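You operate a simulated robot arm through the tools that you are given. There is no shell and no other tool. Be economical: measure what you need, move in short steps, check, and stop when the job is done.

You are at the controls of a simulated robot arm. One attempt, no reset.

TASK
Put the terry pad on the dryer top.

It is judged by the outcome, as a careful person would: the job done as asked, and still so three seconds after it is handed in. It fails if anything else is knocked over, pushed out of place, dropped, spilled or broken.

THE ROBOT
A 6-joint arm with a two-finger parallel gripper, fixed in place. Base frame: the origin is at the foot of the arm, x ahead of it, y to its left, z up; the work surface is at about z = 0. Lengths are in mm, angles in rad, forces in N, time in s.
With the tool pointing down near the work surface it reaches from about 140 to 580 mm from the base axis. Its first joint turns from -1.152 to 1.152 rad. Payload 2.1 kg.
Tool frame: the origin (TCP) lies between the finger pads and is the grasp point; the fingertips stand 30 mm ahead of it; z points along the fingers, y is the line along which they close. Largest opening 94 mm; finger width 28, thickness 10; the body of the gripper, 50 by 96 mm, starts 55 mm behind the TCP.
Orientation is told as [roll, pitch, yaw] about the base's x, y, z axes, in that order, counted from this pose: with the fingers straight down and closing along the base's y, the tool's x points along the base's -x, its y along +y and its z along -z.

THE INTERFACE
- The arm moves only by the tool play_rows. Its argument "motion" is a list of rows, each a list of 7 numbers: the closure, from 0 (fully open) to 1 (shut), then the shift along the base's x, y, z in units of 300 mm (1.0 is 300 mm), then the turn, a rotation vector about the base's x, y, z in units of 90 degrees (1.0 is 90 degrees). In form: [[grip, dx, dy, dz, wx, wy, wz], ...]. A call has 1 to 10 rows; each row is the pose to reach, as a shift and turn from the pose commanded when the call began. A call with a number of a shift or a turn outside -1 to 1 is refused whole. A row lasts 0.2 s, in which the tool goes at most 50 mm and 0.15 rad; a call with a longer step from one row to the next is refused whole, and so is a gripper value outside its range. A pose out of reach is approached as far as the arm can. The call stops where the force on the tool passes 40 N (or 10 N more than at its start, if that is more) or the arm is blocked; 0.2 s more then pass. The fingers move at their own pace (about 72 mm/s each) and stop on an object; they squeeze with about 24 N. The grip force told is the motor's: it shows also when the fingers shut on nothing. Time passes only in rows, and 0.2 s behind the last, so rows that repeat a pose let the fingers close. The reply holds the time, the measured pose of the TCP, the force on the tool along the base axes, the opening and the grip force, in the units named above and with some noise, and new pictures: "views" is both (left out), scene, wrist or none.
- Cameras (640 x 400 px; columns grow to the right, rows downward): "scene" is fixed at [17.9, -361.7, 466.2]; the picture's right is [0.97, -0.23, 0.00], its down [-0.17, -0.71, -0.68] and it looks along [0.16, 0.66, -0.73] (base axes); focal length 252 px, centre (320, 200). "wrist" rides on the gripper at [76, 14, -102] in the tool frame; the picture's right is [-0.18, 0.98, 0.00], its down [-0.75, -0.14, -0.64] and it looks along [-0.63, -0.12, 0.77] (tool axes); focal length 243 px, centre (320, 200). There is no depth. A picture from a camera that has moved, and an enlarged one, comes with that camera's place and axes in the base frame and with its lens.
- enlarge(camera, box): a new picture of the part [left, top, right, bottom] of that camera's present view, enlarged. No time passes.
- sign_off(): hands the job in; it is judged then, once.

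Go step by step. Nothing tells you positions but the pictures and the camera data: compare them with the known pose of the tool, close in by small moves and look again before you grip or let go. The budget is 90 turns and 170 pictures, counting those below and the enlarged ones. Unless the task says otherwise, let go and move clear before handing in, and close with one line.

The tools are called by a JSON object that holds its "name" and its "arguments". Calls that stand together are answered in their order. play_rows: Moves the arm, as the interface text tells. Its arguments: {"type":"object","properties":{"motion":{"type":"array","items":{"type":"array","items":{"type":"number"}}},"views":{"type":"string","enum":["both","scene","wrist","none"]}},"required":["motion"]} The other tools are called the same way: enlarge (camera, box) takes an enlarged picture of a part of a camera's view; sign_off () hands the job in.

At the start:

```text
t: 0.0
ee_pos: [279.5, 49.3, 242.0]
ee_rot: [0.0, -0.002, 0.001]
force: [-0.2, 0.9, 0.3]
width: 93.8
grip_force: 0.1
```

scene: 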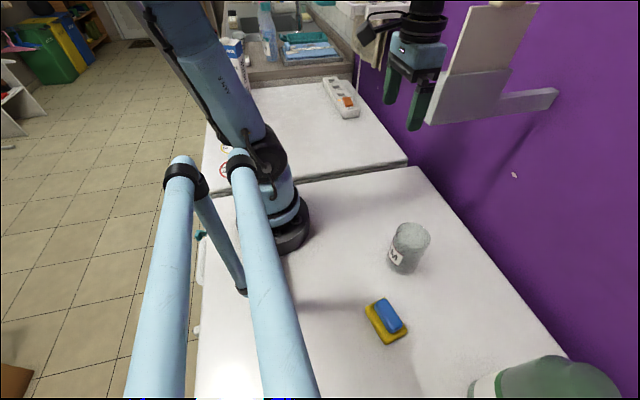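
wrist: 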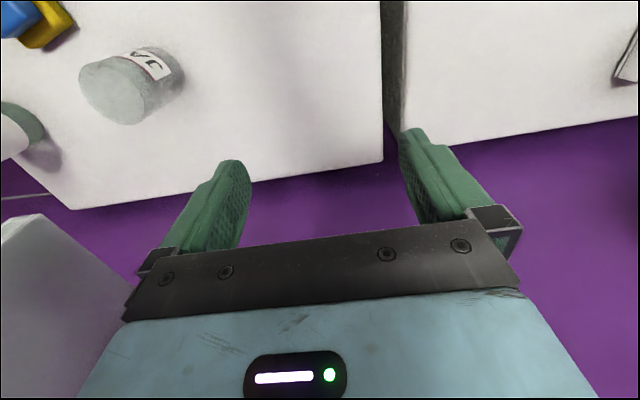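

I see two white tops split by a gap, with a jar and a blue/yellow sponge stack on the near one and a power strip with something orange on the far one. I'll look closer at these before moving.

{"name": "enlarge", "arguments": {"camera": "scene", "box": [340, 200, 460, 360]}}

{"name": "enlarge", "arguments": {"camera": "scene", "box": [190, 60, 430, 210]}}

{"name": "enlarge", "arguments": {"camera": "scene", "box": [180, 200, 480, 400]}}

{"name": "enlarge", "arguments": {"camera": "wrist", "box": [0, 0, 240, 150]}}

```text
2.50 times, centred on (400, 280) of scene
camera zoom: at [17.9, -361.7, 466.2], right [0.97, -0.23, 0.0], down [-0.17, -0.71, -0.68], along [0.16, 0.66, -0.73], focal length 630 px, centre (120, 0)
```

zoom: 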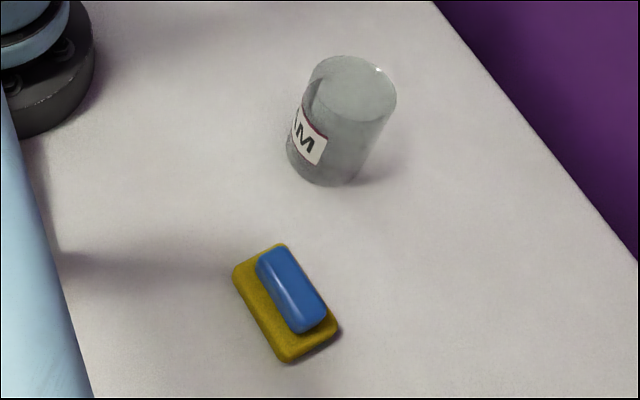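

```text
2.67 times, centred on (310, 135) of scene
camera zoom: at [17.9, -361.7, 466.2], right [0.97, -0.23, 0.0], down [-0.17, -0.71, -0.68], along [0.16, 0.66, -0.73], focal length 672 px, centre (347, 373)
```

zoom: 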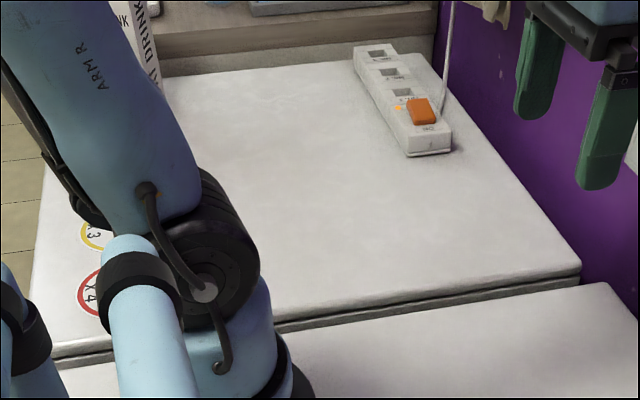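

```text
2.00 times, centred on (330, 300) of scene
camera zoom: at [17.9, -361.7, 466.2], right [0.97, -0.23, 0.0], down [-0.17, -0.71, -0.68], along [0.16, 0.66, -0.73], focal length 504 px, centre (300, 0)
```

zoom: 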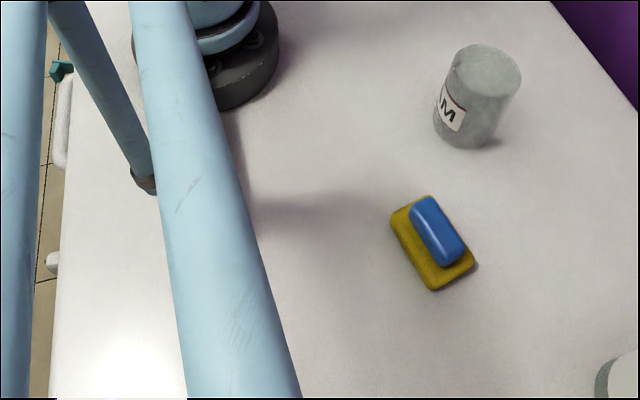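

```text
2.67 times, centred on (120, 75) of wrist
camera zoom: at [202.8, 63.7, 345.3], right [0.18, 0.98, 0.0], down [0.75, -0.14, 0.64], along [0.63, -0.12, -0.77], focal length 647 px, centre (853, 533)
```

zoom: 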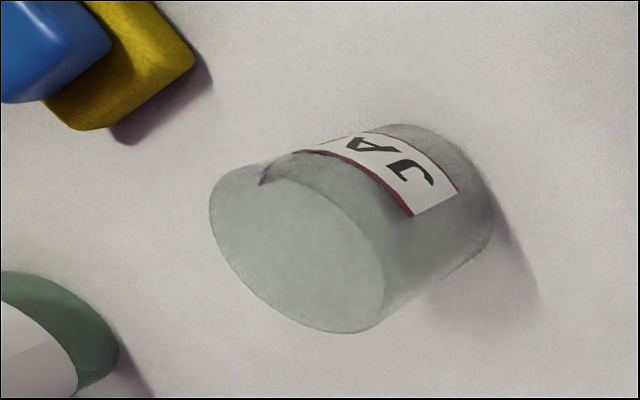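

The stack looks like a yellow pad with a blue bar on it. I'll check the rest of the surroundings for labels, including which top is the dryer.

{"name": "enlarge", "arguments": {"camera": "scene", "box": [440, 300, 640, 400]}}

{"name": "enlarge", "arguments": {"camera": "scene", "box": [200, 0, 400, 125]}}

{"name": "enlarge", "arguments": {"camera": "scene", "box": [180, 130, 280, 330]}}

{"name": "enlarge", "arguments": {"camera": "scene", "box": [360, 290, 415, 350]}}

```text
3.20 times, centred on (540, 350) of scene
camera zoom: at [17.9, -361.7, 466.2], right [0.97, -0.23, 0.0], down [-0.17, -0.71, -0.68], along [0.16, 0.66, -0.73], focal length 806 px, centre (-384, -280)
```

zoom: 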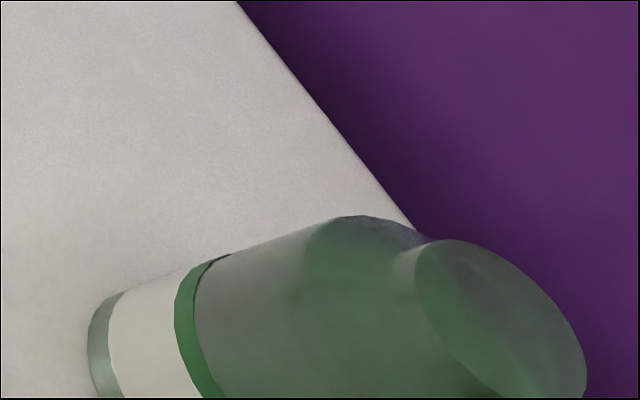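

```text
3.20 times, centred on (300, 62) of scene
camera zoom: at [17.9, -361.7, 466.2], right [0.97, -0.23, 0.0], down [-0.17, -0.71, -0.68], along [0.16, 0.66, -0.73], focal length 806 px, centre (384, 640)
```

zoom: 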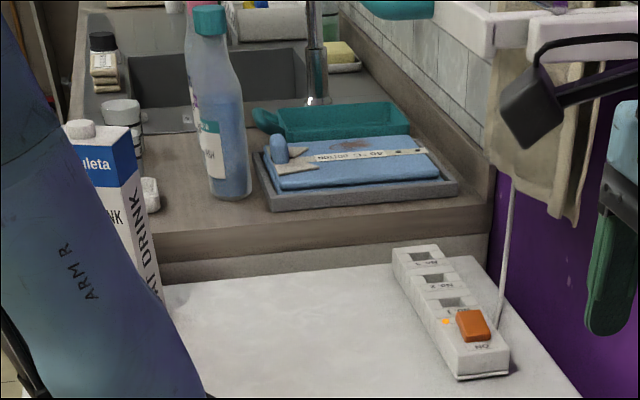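

```text
2.00 times, centred on (230, 230) of scene
camera zoom: at [17.9, -361.7, 466.2], right [0.97, -0.23, 0.0], down [-0.17, -0.71, -0.68], along [0.16, 0.66, -0.73], focal length 504 px, centre (500, 140)
```

zoom: 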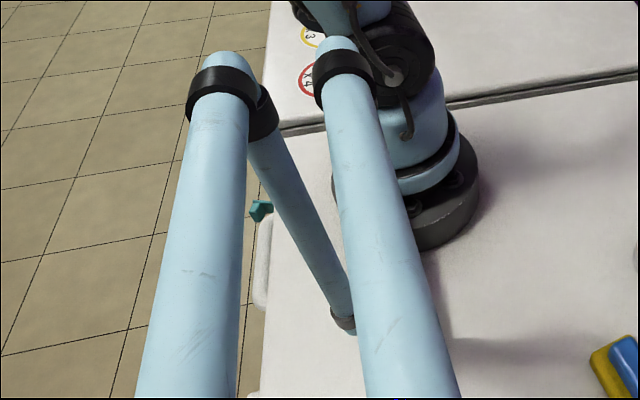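

```text
6.67 times, centred on (388, 320) of scene
camera zoom: at [17.9, -361.7, 466.2], right [0.97, -0.23, 0.0], down [-0.17, -0.71, -0.68], along [0.16, 0.66, -0.73], focal length 1679 px, centre (-130, -600)
```

zoom: 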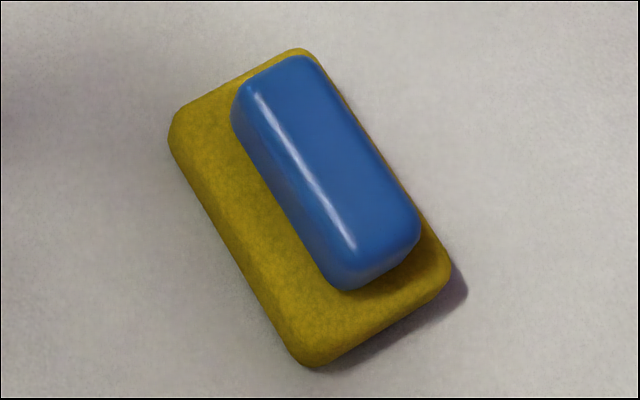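

The terry pad appears to be a yellow pad at about (161, -248) with a blue block centred on top, probably a handle, and its narrow side runs about 13° from x. The dryer should be the other top, beyond the gap at y > 150. I'll move above the pad at height with the fingers turned across the block.

{"name": "play_rows", "arguments": {"motion": [[0, -0.02, -0.09, 0, 0, 0, -0.0856], [0, -0.04, -0.19, 0, 0, 0, -0.171], [0, -0.07, -0.29, 0, 0, 0, -0.257], [0, -0.11, -0.39, 0, 0, 0, -0.342], [0, -0.15, -0.49, 0, 0, 0, -0.428]]}}

```text
t: 0.7
ee_pos: [269.2, -7.8, 245.6]
ee_rot: [0.03, 0.0, -0.286]
force: [2.4, 30.7, 5.7]
width: 76.6
grip_force: 0.0
stopped in row 3: the force on the tool passed its limit (the readings are from after the stop); the commanded pose is now the measured one
camera wrist: at [198.2, 24.7, 347.4], right [0.45, 0.89, 0.03], down [0.68, -0.37, 0.64], along [0.58, -0.27, -0.77], focal length 243 px, centre (320, 200)
```

scene: 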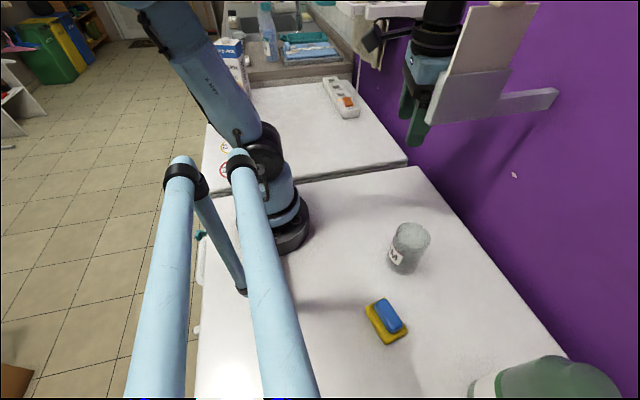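
wrist: 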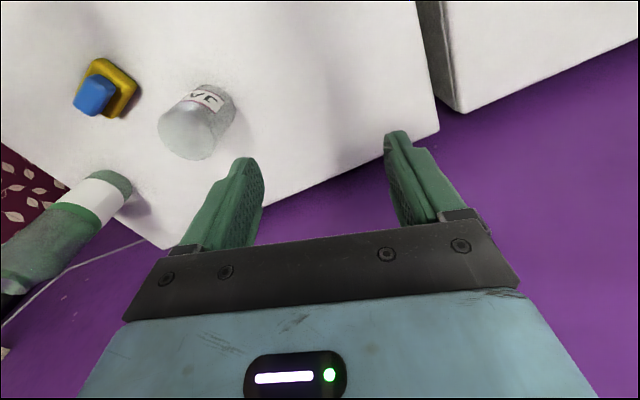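

The gripper touched the white wall bracket, whose left edge is at roughly x ≥ 255, y < -40. Nothing looks displaced. I'll back away in +y, then pull in to a smaller x to get around it.

{"name": "play_rows", "arguments": {"motion": [[0, 0, 0.08, 0, 0, 0, 0.05], [0, 0, 0.18, 0, 0, 0, 0.1], [0, -0.08, 0.2, 0, 0, 0, 0.1], [0, -0.18, 0.2, 0, 0, 0, 0.1], [0, -0.27, 0.2, 0, 0, 0, 0.1], [0, -0.34, 0.2, 0, 0, 0, 0.1]]}}

```text
t: 2.1
ee_pos: [166.4, 51.5, 243.1]
ee_rot: [0.024, -0.003, -0.136]
force: [-0.6, 0.1, 0.2]
width: 93.9
grip_force: 0.2
camera wrist: at [91.8, 73.0, 347.3], right [0.32, 0.95, 0.02], down [0.72, -0.26, 0.64], along [0.61, -0.18, -0.77], focal length 243 px, centre (320, 200)
```

scene: 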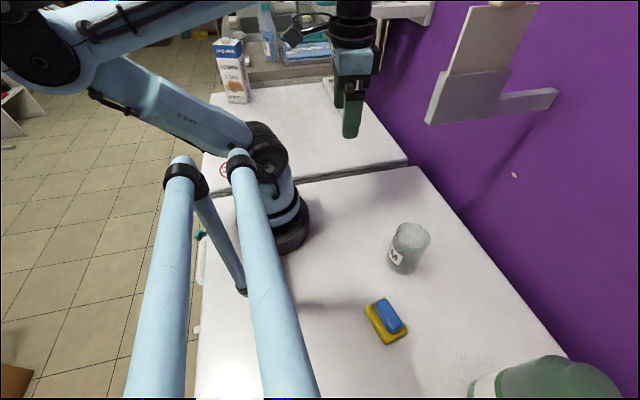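
wrist: 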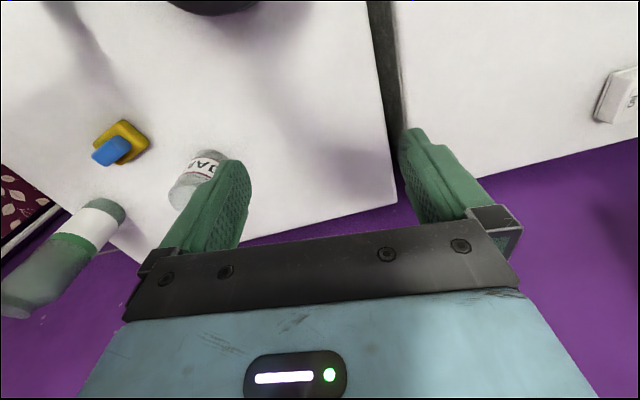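

The way is clear now. I'll sweep toward the pad at x≈165, turning the fingers as I go.

{"name": "play_rows", "arguments": {"motion": [[0, 0, -0.1, 0, 0, 0, -0.077], [0, 0, -0.2, 0, 0, 0, -0.154], [0, 0, -0.3, 0, 0, 0, -0.231], [0, 0, -0.4, 0, 0, 0, -0.308], [0, 0, -0.5, 0, 0, 0, -0.385]]}}

```text
t: 3.3
ee_pos: [168.2, -100.0, 242.5]
ee_rot: [0.024, -0.006, -0.742]
force: [0.4, 0.2, -0.4]
width: 94.3
grip_force: 0.0
camera wrist: at [118.8, -40.0, 345.9], right [0.8, 0.6, 0.02], down [0.45, -0.62, 0.64], along [0.4, -0.5, -0.77], focal length 243 px, centre (320, 200)
```

scene: 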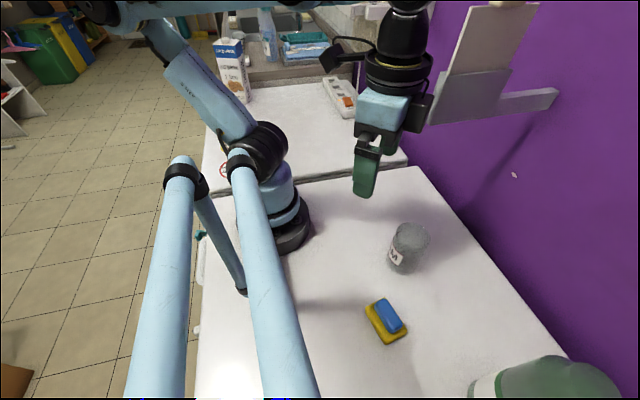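
wrist: 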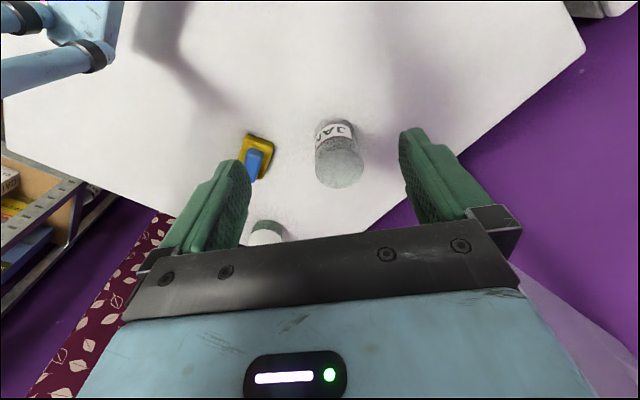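

Clear so far. I'll carry on to above the pad.

{"name": "play_rows", "arguments": {"motion": [[0, 0, -0.1, 0, 0, 0, -0.077], [0, -0.01, -0.2, 0, 0, 0, -0.154], [0, -0.015, -0.3, 0, 0, 0, -0.231], [0, -0.02, -0.4, 0, 0, 0, -0.308], [0, -0.02, -0.495, 0, 0, 0, -0.385]]}}

```text
t: 4.5
ee_pos: [159.8, -248.8, 243.4]
ee_rot: [0.025, -0.003, -1.345]
force: [0.4, -0.7, -0.2]
width: 93.9
grip_force: 0.0
camera wrist: at [153.8, -171.3, 346.0], right [1.0, 0.04, 0.02], down [0.01, -0.77, 0.64], along [0.04, -0.64, -0.77], focal length 243 px, centre (320, 200)
```

scene: 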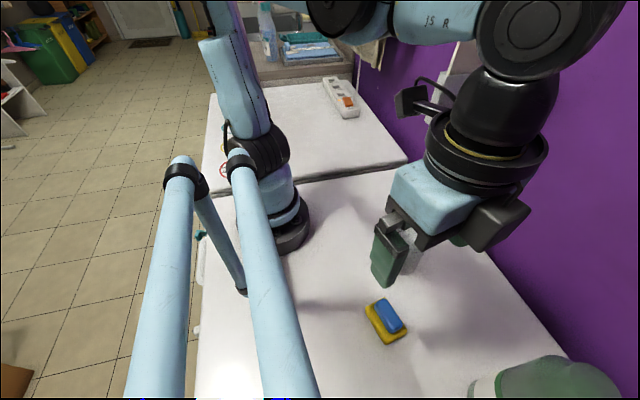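
wrist: 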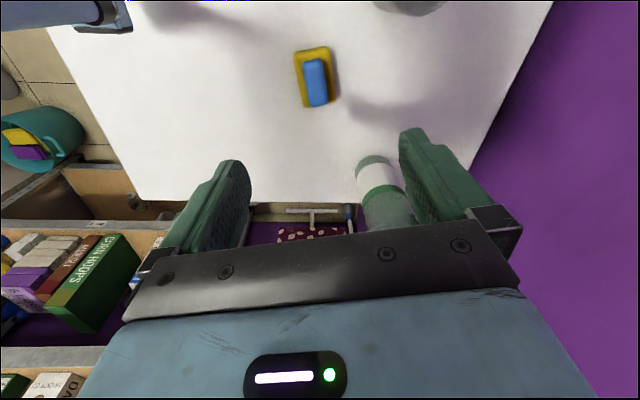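

The pad sits directly below the tool: block centre about (159, -248), long axis about 12° off y, matching my estimate. I'll descend partway and look again.

{"name": "play_rows", "arguments": {"motion": [[0, 0, 0, -0.13, -0.016, 0, 0], [0, 0, 0, -0.26, -0.016, 0, 0], [0, 0, 0, -0.39, -0.016, 0, 0], [0.4, 0, 0, -0.46, -0.016, 0, 0], [0.4, 0, 0, -0.46, -0.016, 0, 0]]}}

{"name": "enlarge", "arguments": {"camera": "scene", "box": [350, 210, 446, 350]}}

```text
t: 5.7
ee_pos: [159.4, -247.9, 106.4]
ee_rot: [0.019, -0.028, -1.343]
force: [0.3, 0.4, 0.0]
width: 56.7
grip_force: 0.1
camera wrist: at [154.4, -168.6, 206.3], right [1.0, 0.04, 0.02], down [0.02, -0.75, 0.66], along [0.05, -0.66, -0.75], focal length 243 px, centre (320, 200)
```

scene: 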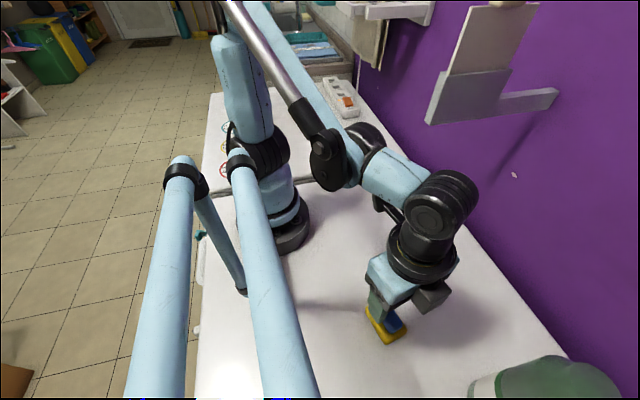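
wrist: 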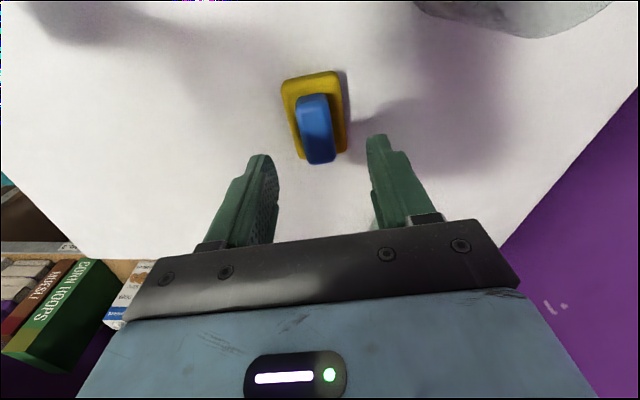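

```text
2.86 times, centred on (398, 280) of scene
camera zoom: at [17.9, -361.7, 466.2], right [0.97, -0.23, 0.0], down [-0.17, -0.71, -0.68], along [0.16, 0.66, -0.73], focal length 720 px, centre (97, -29)
```

zoom: 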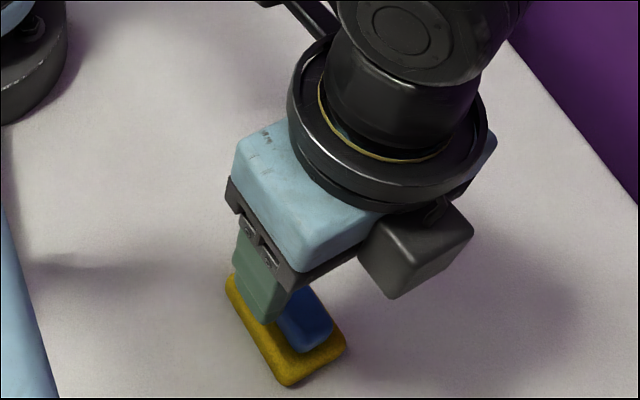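

The tool is aligned over the block. I'll zoom in to judge the layer heights before closing.

{"name": "enlarge", "arguments": {"camera": "wrist", "box": [240, 50, 400, 180]}}

{"name": "play_rows", "arguments": {"motion": [[0.4, 0, 0, -0.05, 0.0146, 0.0158, 0], [0.4, 0, 0, -0.1, 0.0146, 0.0158, 0], [0.4, 0, 0, -0.1, 0.0146, 0.0158, 0]]}}

{"name": "enlarge", "arguments": {"camera": "scene", "box": [350, 270, 430, 360]}}

```text
3.08 times, centred on (320, 115) of wrist
camera zoom: at [154.4, -168.6, 206.3], right [1.0, 0.04, 0.02], down [0.02, -0.75, 0.66], along [0.05, -0.66, -0.75], focal length 746 px, centre (320, 462)
```

zoom: 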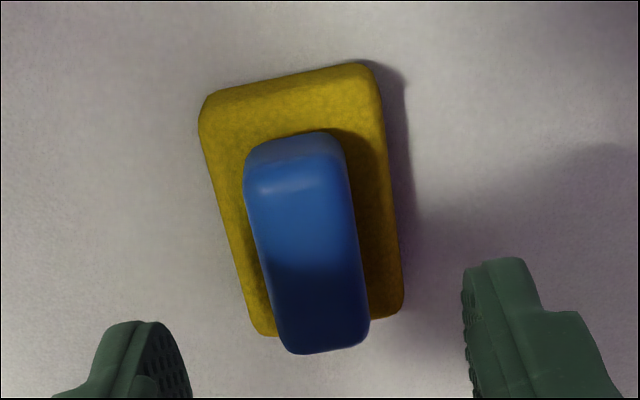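

```text
t: 6.5
ee_pos: [160.8, -248.7, 75.1]
ee_rot: [-0.001, -0.001, -1.343]
force: [-0.5, -0.3, 0.1]
width: 56.5
grip_force: 0.1
camera wrist: at [157.0, -171.3, 178.5], right [1.0, 0.04, 0.0], down [0.03, -0.77, 0.64], along [0.03, -0.64, -0.77], focal length 243 px, centre (320, 200)
```

scene: 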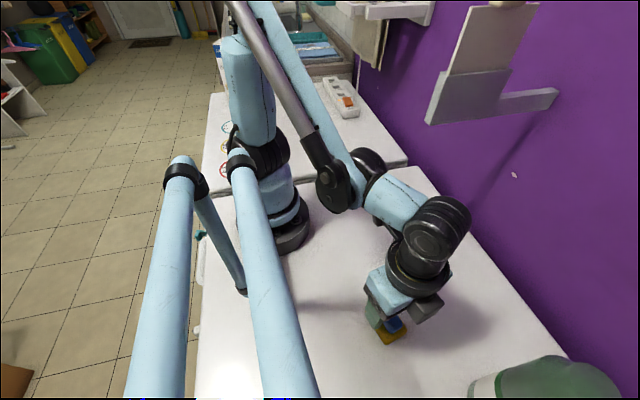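
wrist: 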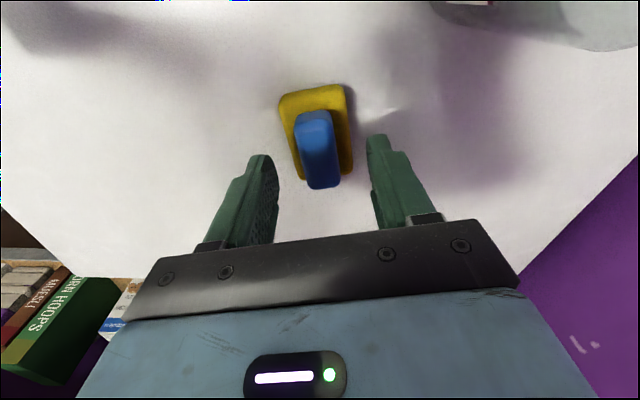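

```text
4.44 times, centred on (390, 315) of scene
camera zoom: at [17.9, -361.7, 466.2], right [0.97, -0.23, 0.0], down [-0.17, -0.71, -0.68], along [0.16, 0.66, -0.73], focal length 1119 px, centre (9, -311)
```

zoom: 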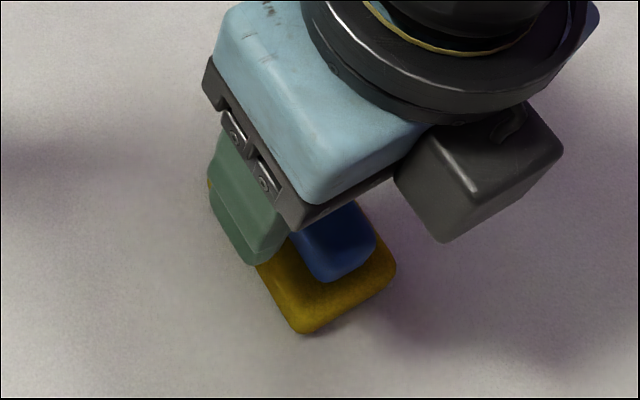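

The block's top is at about z 42 and the pad's top at about 14. I'll go down to TCP z=50, which puts the tips at 20, and close on the block.

{"name": "play_rows", "arguments": {"motion": [[0.4, 0, 0, -0.045, 0, 0, 0], [0.4, 0, 0, -0.085, 0, 0, 0], [0.55, 0, 0, -0.085, 0, 0, 0], [0.8, 0, 0, -0.085, 0, 0, 0], [1, 0, 0, -0.085, 0, 0, 0], [1, 0, 0, -0.085, 0, 0, 0]]}}

```text
t: 7.9
ee_pos: [161.1, -247.7, 49.5]
ee_rot: [0.0, -0.001, -1.343]
force: [-1.8, -1.5, 7.3]
width: 44.1
grip_force: 24.1
camera wrist: at [156.6, -171.2, 152.8], right [1.0, 0.04, 0.0], down [0.03, -0.77, 0.64], along [0.03, -0.64, -0.77], focal length 243 px, centre (320, 200)
```

scene: 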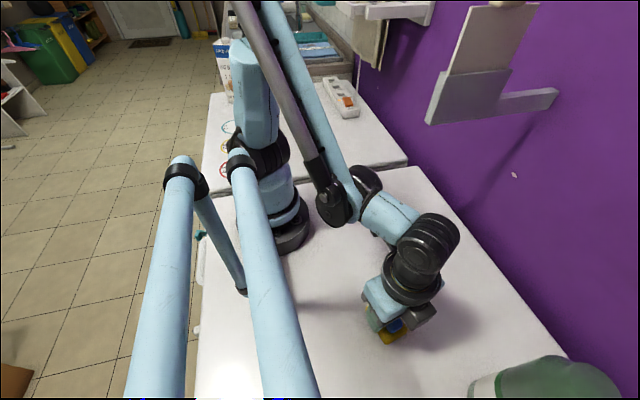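
wrist: 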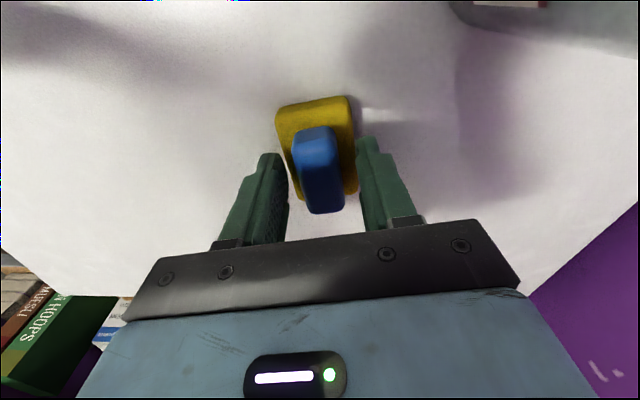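

The fingers stopped at 44 mm, so they're on the yellow layer, which is thicker than I thought. I'll open, rise a little and close on the blue block to test whether it is one piece with the pad.

{"name": "play_rows", "arguments": {"motion": [[0.4, 0, 0, 0, 0, 0, 0], [0.4, 0, 0, 0.038, 0, 0, 0], [0.6, 0, 0, 0.038, 0, 0, 0], [0.8, 0, 0, 0.038, 0, 0, 0], [1, 0, 0, 0.038, 0, 0, 0], [1, 0, 0, 0.038, 0, 0, 0]]}}

{"name": "enlarge", "arguments": {"camera": "wrist", "box": [240, 70, 400, 250]}}

```text
t: 9.3
ee_pos: [161.2, -249.3, 61.9]
ee_rot: [-0.001, 0.0, -1.344]
force: [0.7, 1.3, 2.2]
width: 23.1
grip_force: 24.1
camera wrist: at [156.8, -171.2, 164.2], right [1.0, 0.04, 0.0], down [0.03, -0.77, 0.64], along [0.03, -0.64, -0.77], focal length 243 px, centre (320, 200)
```

scene: 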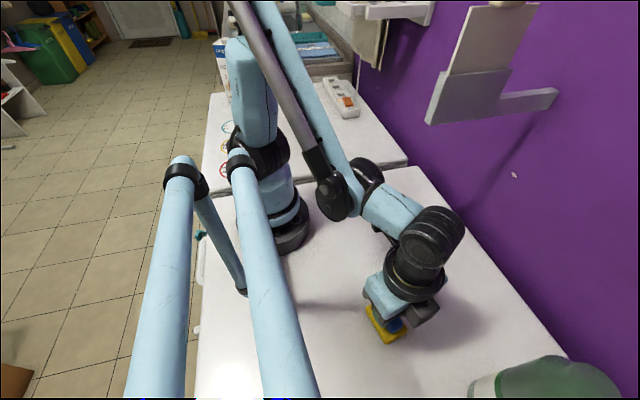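
wrist: 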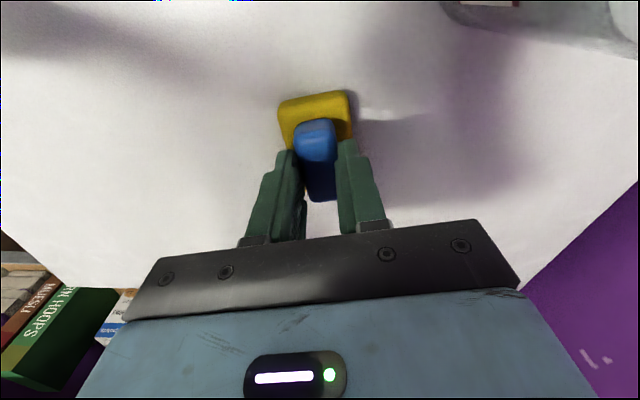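

```text
2.22 times, centred on (320, 160) of wrist
camera zoom: at [156.8, -171.2, 164.2], right [1.0, 0.04, 0.0], down [0.03, -0.77, 0.64], along [0.03, -0.64, -0.77], focal length 539 px, centre (320, 289)
```

zoom: 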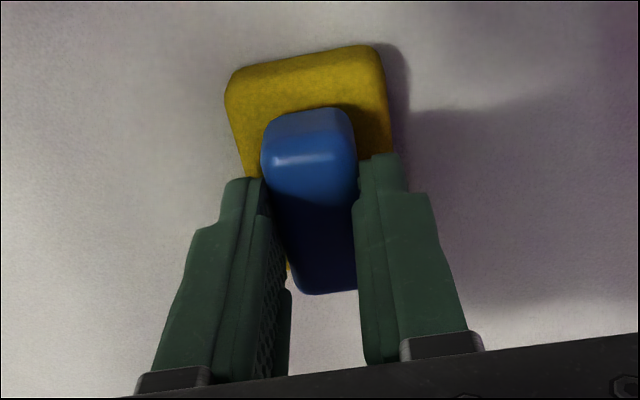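

The fingers now hold the blue block at 23 mm. I'll lift slightly to see whether the yellow pad comes with it.

{"name": "play_rows", "arguments": {"motion": [[1, 0, 0, 0.03, 0, 0, 0], [1, 0, 0, 0.07, 0, 0, 0], [1, 0, 0, 0.1, 0, 0, 0], [1, 0, 0, 0.1, 0, 0, 0]]}}

{"name": "enlarge", "arguments": {"camera": "wrist", "box": [240, 70, 400, 250]}}

{"name": "enlarge", "arguments": {"camera": "scene", "box": [350, 270, 430, 360]}}

```text
t: 10.3
ee_pos: [160.6, -249.8, 93.0]
ee_rot: [-0.001, 0.001, -1.344]
force: [0.1, 0.6, -0.2]
width: 23.2
grip_force: 24.4
camera wrist: at [157.1, -171.3, 195.0], right [1.0, 0.04, 0.0], down [0.03, -0.77, 0.64], along [0.03, -0.64, -0.77], focal length 243 px, centre (320, 200)
```

scene: 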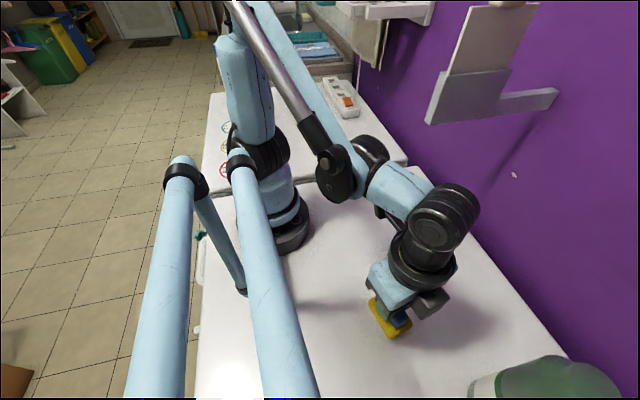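
wrist: 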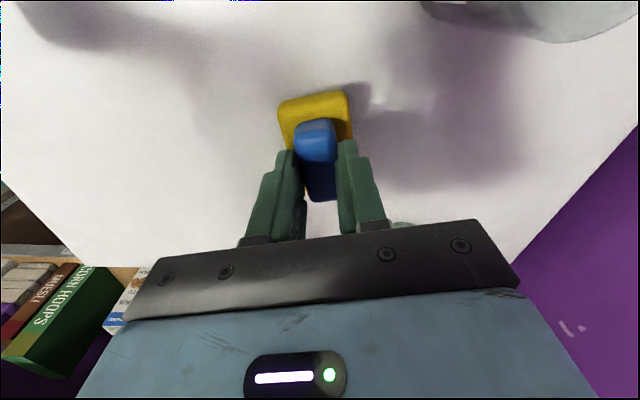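

```text
2.22 times, centred on (320, 160) of wrist
camera zoom: at [157.1, -171.3, 195.0], right [1.0, 0.04, 0.0], down [0.03, -0.77, 0.64], along [0.03, -0.64, -0.77], focal length 539 px, centre (320, 289)
```

zoom: 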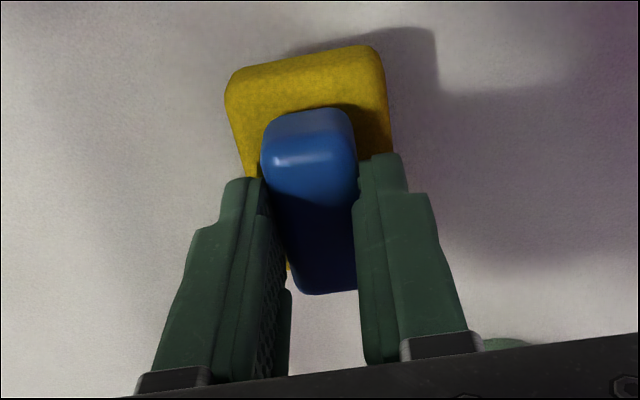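

```text
4.44 times, centred on (390, 315) of scene
camera zoom: at [17.9, -361.7, 466.2], right [0.97, -0.23, 0.0], down [-0.17, -0.71, -0.68], along [0.16, 0.66, -0.73], focal length 1119 px, centre (9, -311)
```

zoom: 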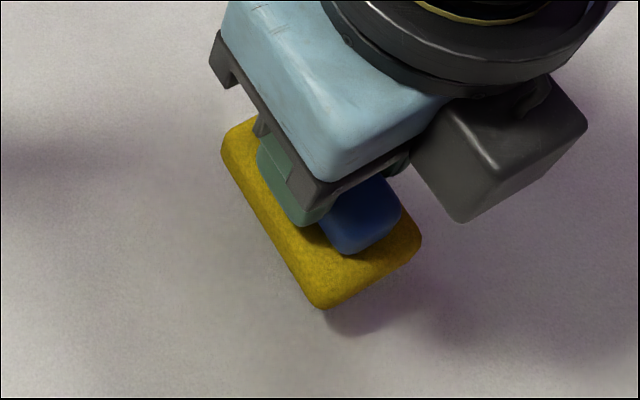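

The pad and its handle are one piece and held firmly. I'll lift higher and travel back along x≈165, well clear of the jar and the bracket.

{"name": "play_rows", "arguments": {"motion": [[1, 0, 0, 0.1, 0, 0, 0], [1, 0, 0, 0.2, 0, 0, 0], [1, 0, 0, 0.29, 0, 0, 0], [1, 0.005, 0.1, 0.29, 0, 0, 0.08], [1, 0.01, 0.2, 0.29, 0, 0, 0.16], [1, 0.015, 0.31, 0.29, 0, 0, 0.24], [1, 0.02, 0.42, 0.29, 0, 0, 0.32]]}}

```text
t: 11.9
ee_pos: [167.1, -123.9, 178.8]
ee_rot: [0.001, 0.0, -0.84]
force: [0.4, 0.2, -0.1]
width: 23.0
grip_force: 24.4
camera wrist: at [125.4, -57.1, 281.4], right [0.85, 0.52, 0.0], down [0.4, -0.66, 0.64], along [0.33, -0.55, -0.77], focal length 243 px, centre (320, 200)
```

scene: 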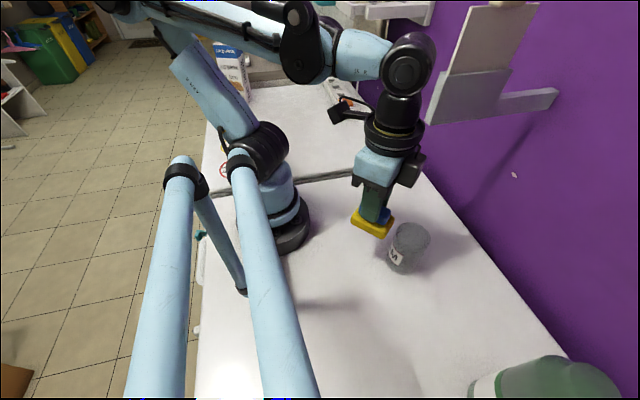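
wrist: 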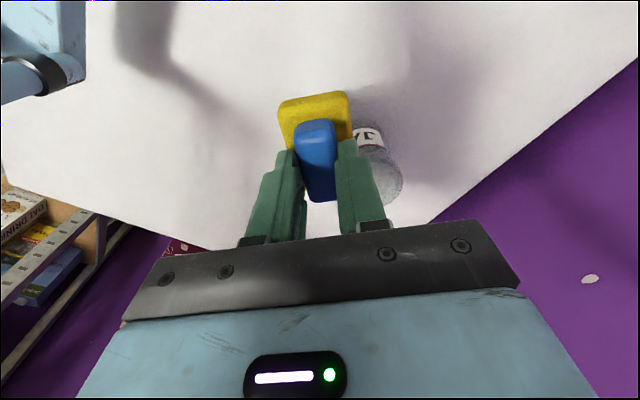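

All clear. I'll continue to y≈60, then extend outward past the bracket so the elbow stays off the rail behind.

{"name": "play_rows", "arguments": {"motion": [[1, 0, 0.1, 0, 0, 0, 0.08], [1, 0, 0.2, 0, 0, 0, 0.16], [1, 0, 0.3, 0, 0, 0, 0.24], [1, 0, 0.4, 0, 0, 0, 0.32], [1, 0, 0.5, 0, 0, 0, 0.4], [1, 0, 0.6, 0, 0, 0, 0.48], [1, 0.06, 0.68, 0, 0, 0, 0.54], [1, 0.16, 0.74, -0.02, 0, 0, 0.58], [1, 0.26, 0.8, -0.04, 0, 0, 0.62]]}}

```text
t: 13.9
ee_pos: [244.4, 118.8, 166.0]
ee_rot: [-0.001, 0.002, 0.137]
force: [0.1, 0.3, -0.9]
width: 22.9
grip_force: 24.4
camera wrist: at [166.3, 121.8, 269.5], right [0.05, 1.0, 0.0], down [0.77, -0.04, 0.64], along [0.64, -0.03, -0.77], focal length 243 px, centre (320, 200)
```

scene: 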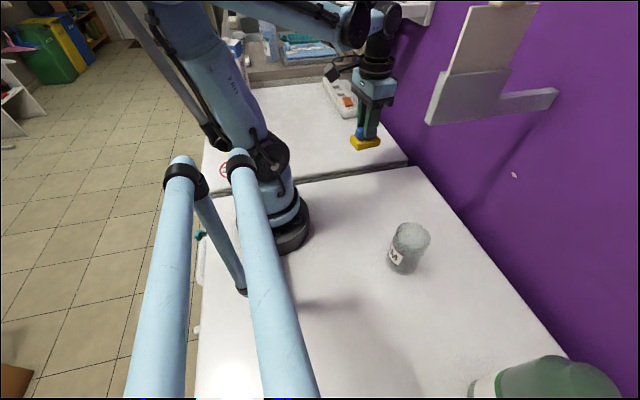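
wrist: 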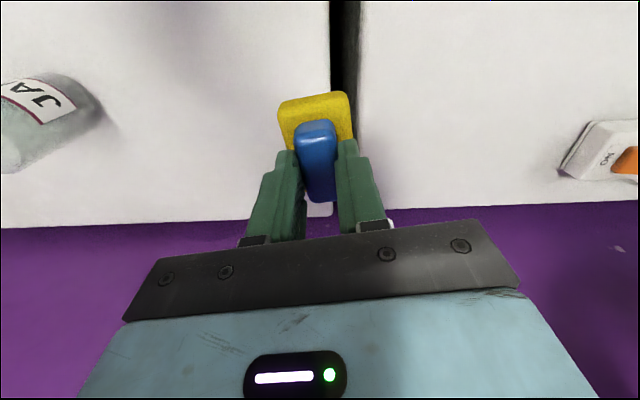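

I'm past the bracket and over the gap. The power strip is far off at about (355, 434), so I'll aim for about (225, 265) on the dryer top.

{"name": "play_rows", "arguments": {"motion": [[1, 0, 0.12, 0, 0, 0, 0.06], [1, 0, 0.24, 0, 0, 0, 0.12], [1, -0.03, 0.36, -0.04, 0, 0, 0.18], [1, -0.06, 0.48, -0.1, 0, 0, 0.23], [1, -0.06, 0.49, -0.15, 0, 0, 0.23], [1, -0.06, 0.49, -0.17, 0, 0, 0.23]]}}

{"name": "enlarge", "arguments": {"camera": "scene", "box": [260, 60, 420, 180]}}

```text
t: 15.3
ee_pos: [225.6, 264.7, 116.1]
ee_rot: [-0.001, -0.001, 0.493]
force: [-0.1, 0.2, 0.4]
width: 23.1
grip_force: 24.0
camera wrist: at [150.7, 241.8, 218.5], right [-0.3, 0.95, 0.0], down [0.73, 0.23, 0.64], along [0.61, 0.19, -0.77], focal length 243 px, centre (320, 200)
```

scene: 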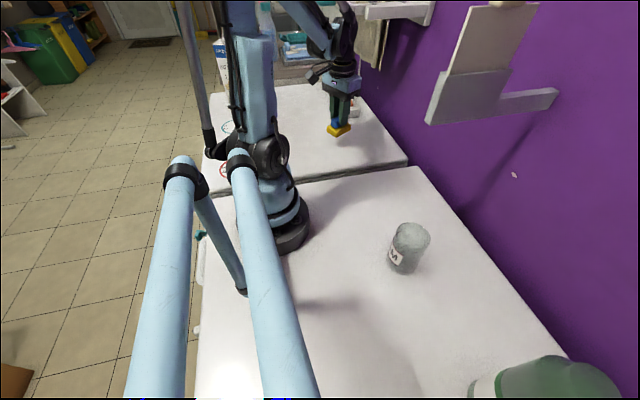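
wrist: 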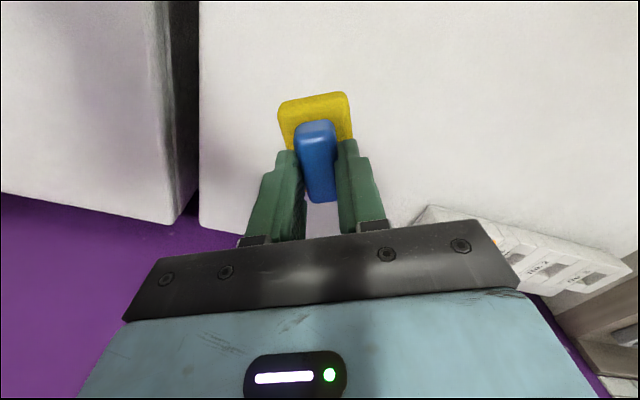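

```text
3.33 times, centred on (340, 120) of scene
camera zoom: at [17.9, -361.7, 466.2], right [0.97, -0.23, 0.0], down [-0.17, -0.71, -0.68], along [0.16, 0.66, -0.73], focal length 840 px, centre (253, 467)
```

zoom: 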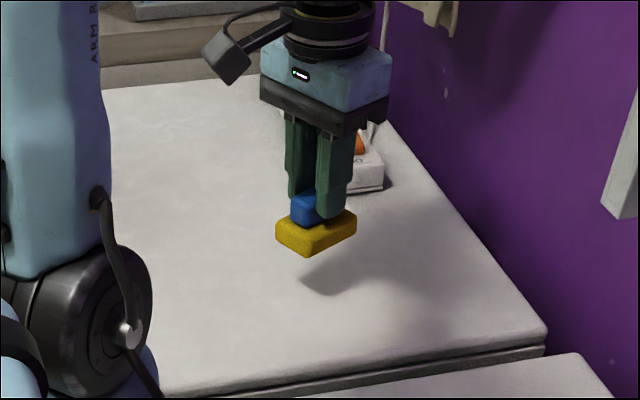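

The pad is over the dryer top with good clearance all round. I'll lower it slowly and watch the contact force.

{"name": "play_rows", "arguments": {"motion": [[1, 0, 0, -0.04, 0, 0, 0], [1, 0, 0, -0.08, 0, 0, 0], [1, 0, 0, -0.11, 0, 0, 0], [1, 0, 0, -0.13, 0, 0, 0], [1, 0, 0, -0.145, 0, 0, 0], [1, 0, 0, -0.145, 0, 0, 0]]}}

{"name": "enlarge", "arguments": {"camera": "scene", "box": [300, 80, 380, 150]}}

```text
t: 16.7
ee_pos: [226.9, 264.1, 73.1]
ee_rot: [0.002, 0.0, 0.495]
force: [-0.2, 0.7, 0.4]
width: 22.9
grip_force: 23.4
camera wrist: at [152.4, 241.5, 175.8], right [-0.3, 0.95, 0.0], down [0.73, 0.23, 0.64], along [0.61, 0.19, -0.77], focal length 243 px, centre (320, 200)
```

scene: 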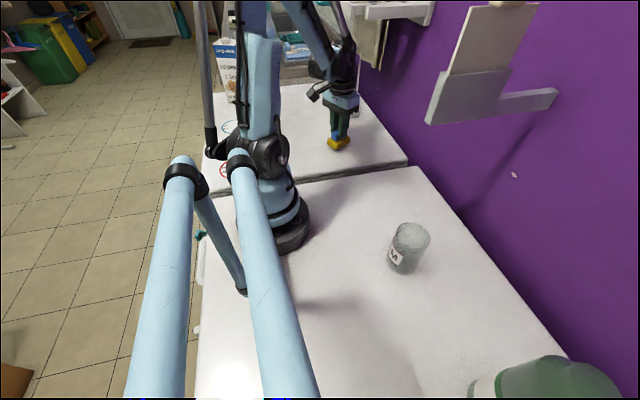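
wrist: 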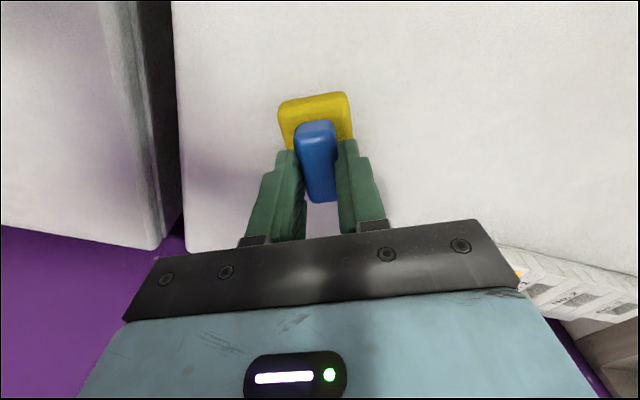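

```text
5.71 times, centred on (340, 115) of scene
camera zoom: at [17.9, -361.7, 466.2], right [0.97, -0.23, 0.0], down [-0.17, -0.71, -0.68], along [0.16, 0.66, -0.73], focal length 1439 px, centre (206, 686)
```

zoom: 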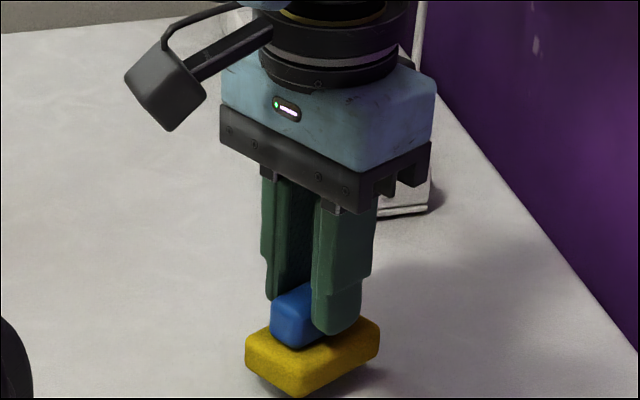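

It's still slightly above the surface. I'll go down in finer steps.

{"name": "play_rows", "arguments": {"motion": [[1, 0, 0, -0.012, 0, 0, 0], [1, 0, 0, -0.022, 0, 0, 0], [1, 0, 0, -0.03, 0, 0, 0], [1, 0, 0, -0.036, 0, 0, 0], [1, 0, 0, -0.036, 0, 0, 0]], "views": "none"}}

{"name": "enlarge", "arguments": {"camera": "scene", "box": [310, 105, 370, 165]}}

```text
t: 17.9
ee_pos: [225.5, 265.8, 60.4]
ee_rot: [0.0, -0.001, 0.495]
force: [1.3, 0.5, 0.0]
width: 22.9
grip_force: 24.0
```

```text
6.67 times, centred on (340, 135) of scene
camera zoom: at [17.9, -361.7, 466.2], right [0.97, -0.23, 0.0], down [-0.17, -0.71, -0.68], along [0.16, 0.66, -0.73], focal length 1679 px, centre (187, 633)
```

zoom: 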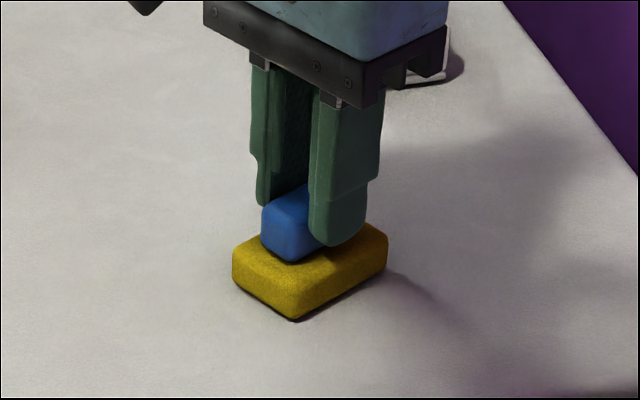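

Nearly touching, with no contact force yet. I'll go a little further.

{"name": "play_rows", "arguments": {"motion": [[1, 0, 0, -0.005, 0, 0, 0], [1, 0, 0, -0.01, 0, 0, 0], [1, 0, 0, -0.01, 0, 0, 0]], "views": "none"}}

{"name": "enlarge", "arguments": {"camera": "scene", "box": [310, 105, 370, 165]}}

```text
t: 18.7
ee_pos: [226.7, 264.7, 58.7]
ee_rot: [0.0, 0.0, 0.493]
force: [1.0, 0.3, 29.2]
width: 22.9
grip_force: 24.1
```

```text
6.67 times, centred on (340, 135) of scene
camera zoom: at [17.8, -361.8, 466.1], right [0.97, -0.23, 0.0], down [-0.17, -0.71, -0.68], along [0.16, 0.66, -0.73], focal length 1679 px, centre (187, 633)
```

zoom: 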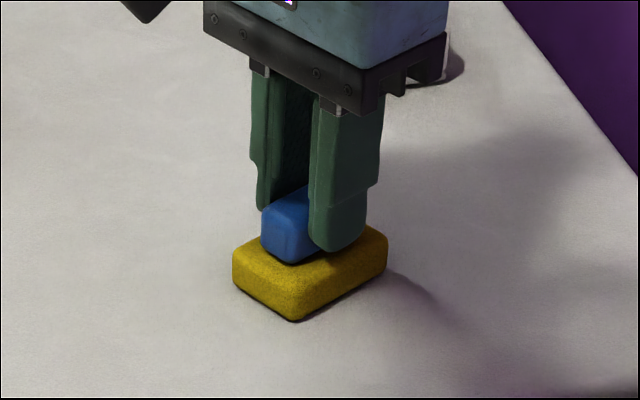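

Contact is firm at 29 N. I'll ease up 1.5 mm, open the fingers and rise.

{"name": "play_rows", "arguments": {"motion": [[1, 0, 0, 0.005, 0, 0, 0], [0.6, 0, 0, 0.006, 0, 0, 0], [0.45, 0, 0, 0.006, 0, 0, 0], [0.45, 0, 0, 0.03, 0, 0, 0], [0.45, 0, 0, 0.1, 0, 0, 0], [0.45, 0, 0, 0.2, 0, 0, 0], [0.45, 0, 0, 0.3, 0, 0, 0], [0.45, 0, 0, 0.3, 0, 0, 0]]}}

{"name": "enlarge", "arguments": {"camera": "scene", "box": [260, 60, 420, 180]}}

```text
t: 20.5
ee_pos: [228.2, 264.0, 149.7]
ee_rot: [0.0, 0.0, 0.494]
force: [0.9, -0.5, 0.2]
width: 51.7
grip_force: 0.0
camera wrist: at [152.8, 240.7, 252.8], right [-0.3, 0.95, 0.0], down [0.73, 0.23, 0.64], along [0.61, 0.19, -0.77], focal length 243 px, centre (320, 200)
```

scene: 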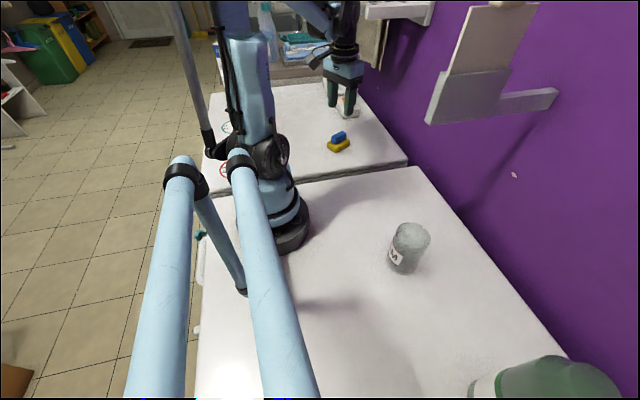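
wrist: 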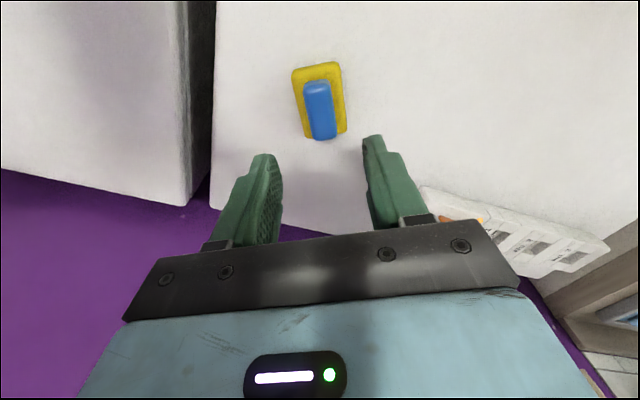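

```text
3.33 times, centred on (340, 120) of scene
camera zoom: at [17.9, -361.7, 466.2], right [0.97, -0.23, 0.0], down [-0.17, -0.71, -0.68], along [0.16, 0.66, -0.73], focal length 840 px, centre (253, 467)
```

zoom: 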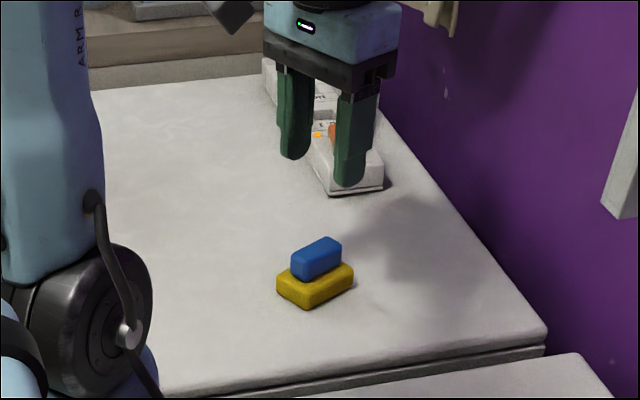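

The pad lies flat on the far top, away from its edges. The gripper is clear, and the jar and power strip are where they were, so I'm handing in.

{"name": "sign_off", "arguments": {}}

```text
The job is handed in.
```

I put the terry pad flat on what I took to be the dryer top, let go and moved clear. I assumed the far white top is the dryer because no label was visible. On the way to the pad the gripper bumped the white wall bracket once; nothing looked moved by it.
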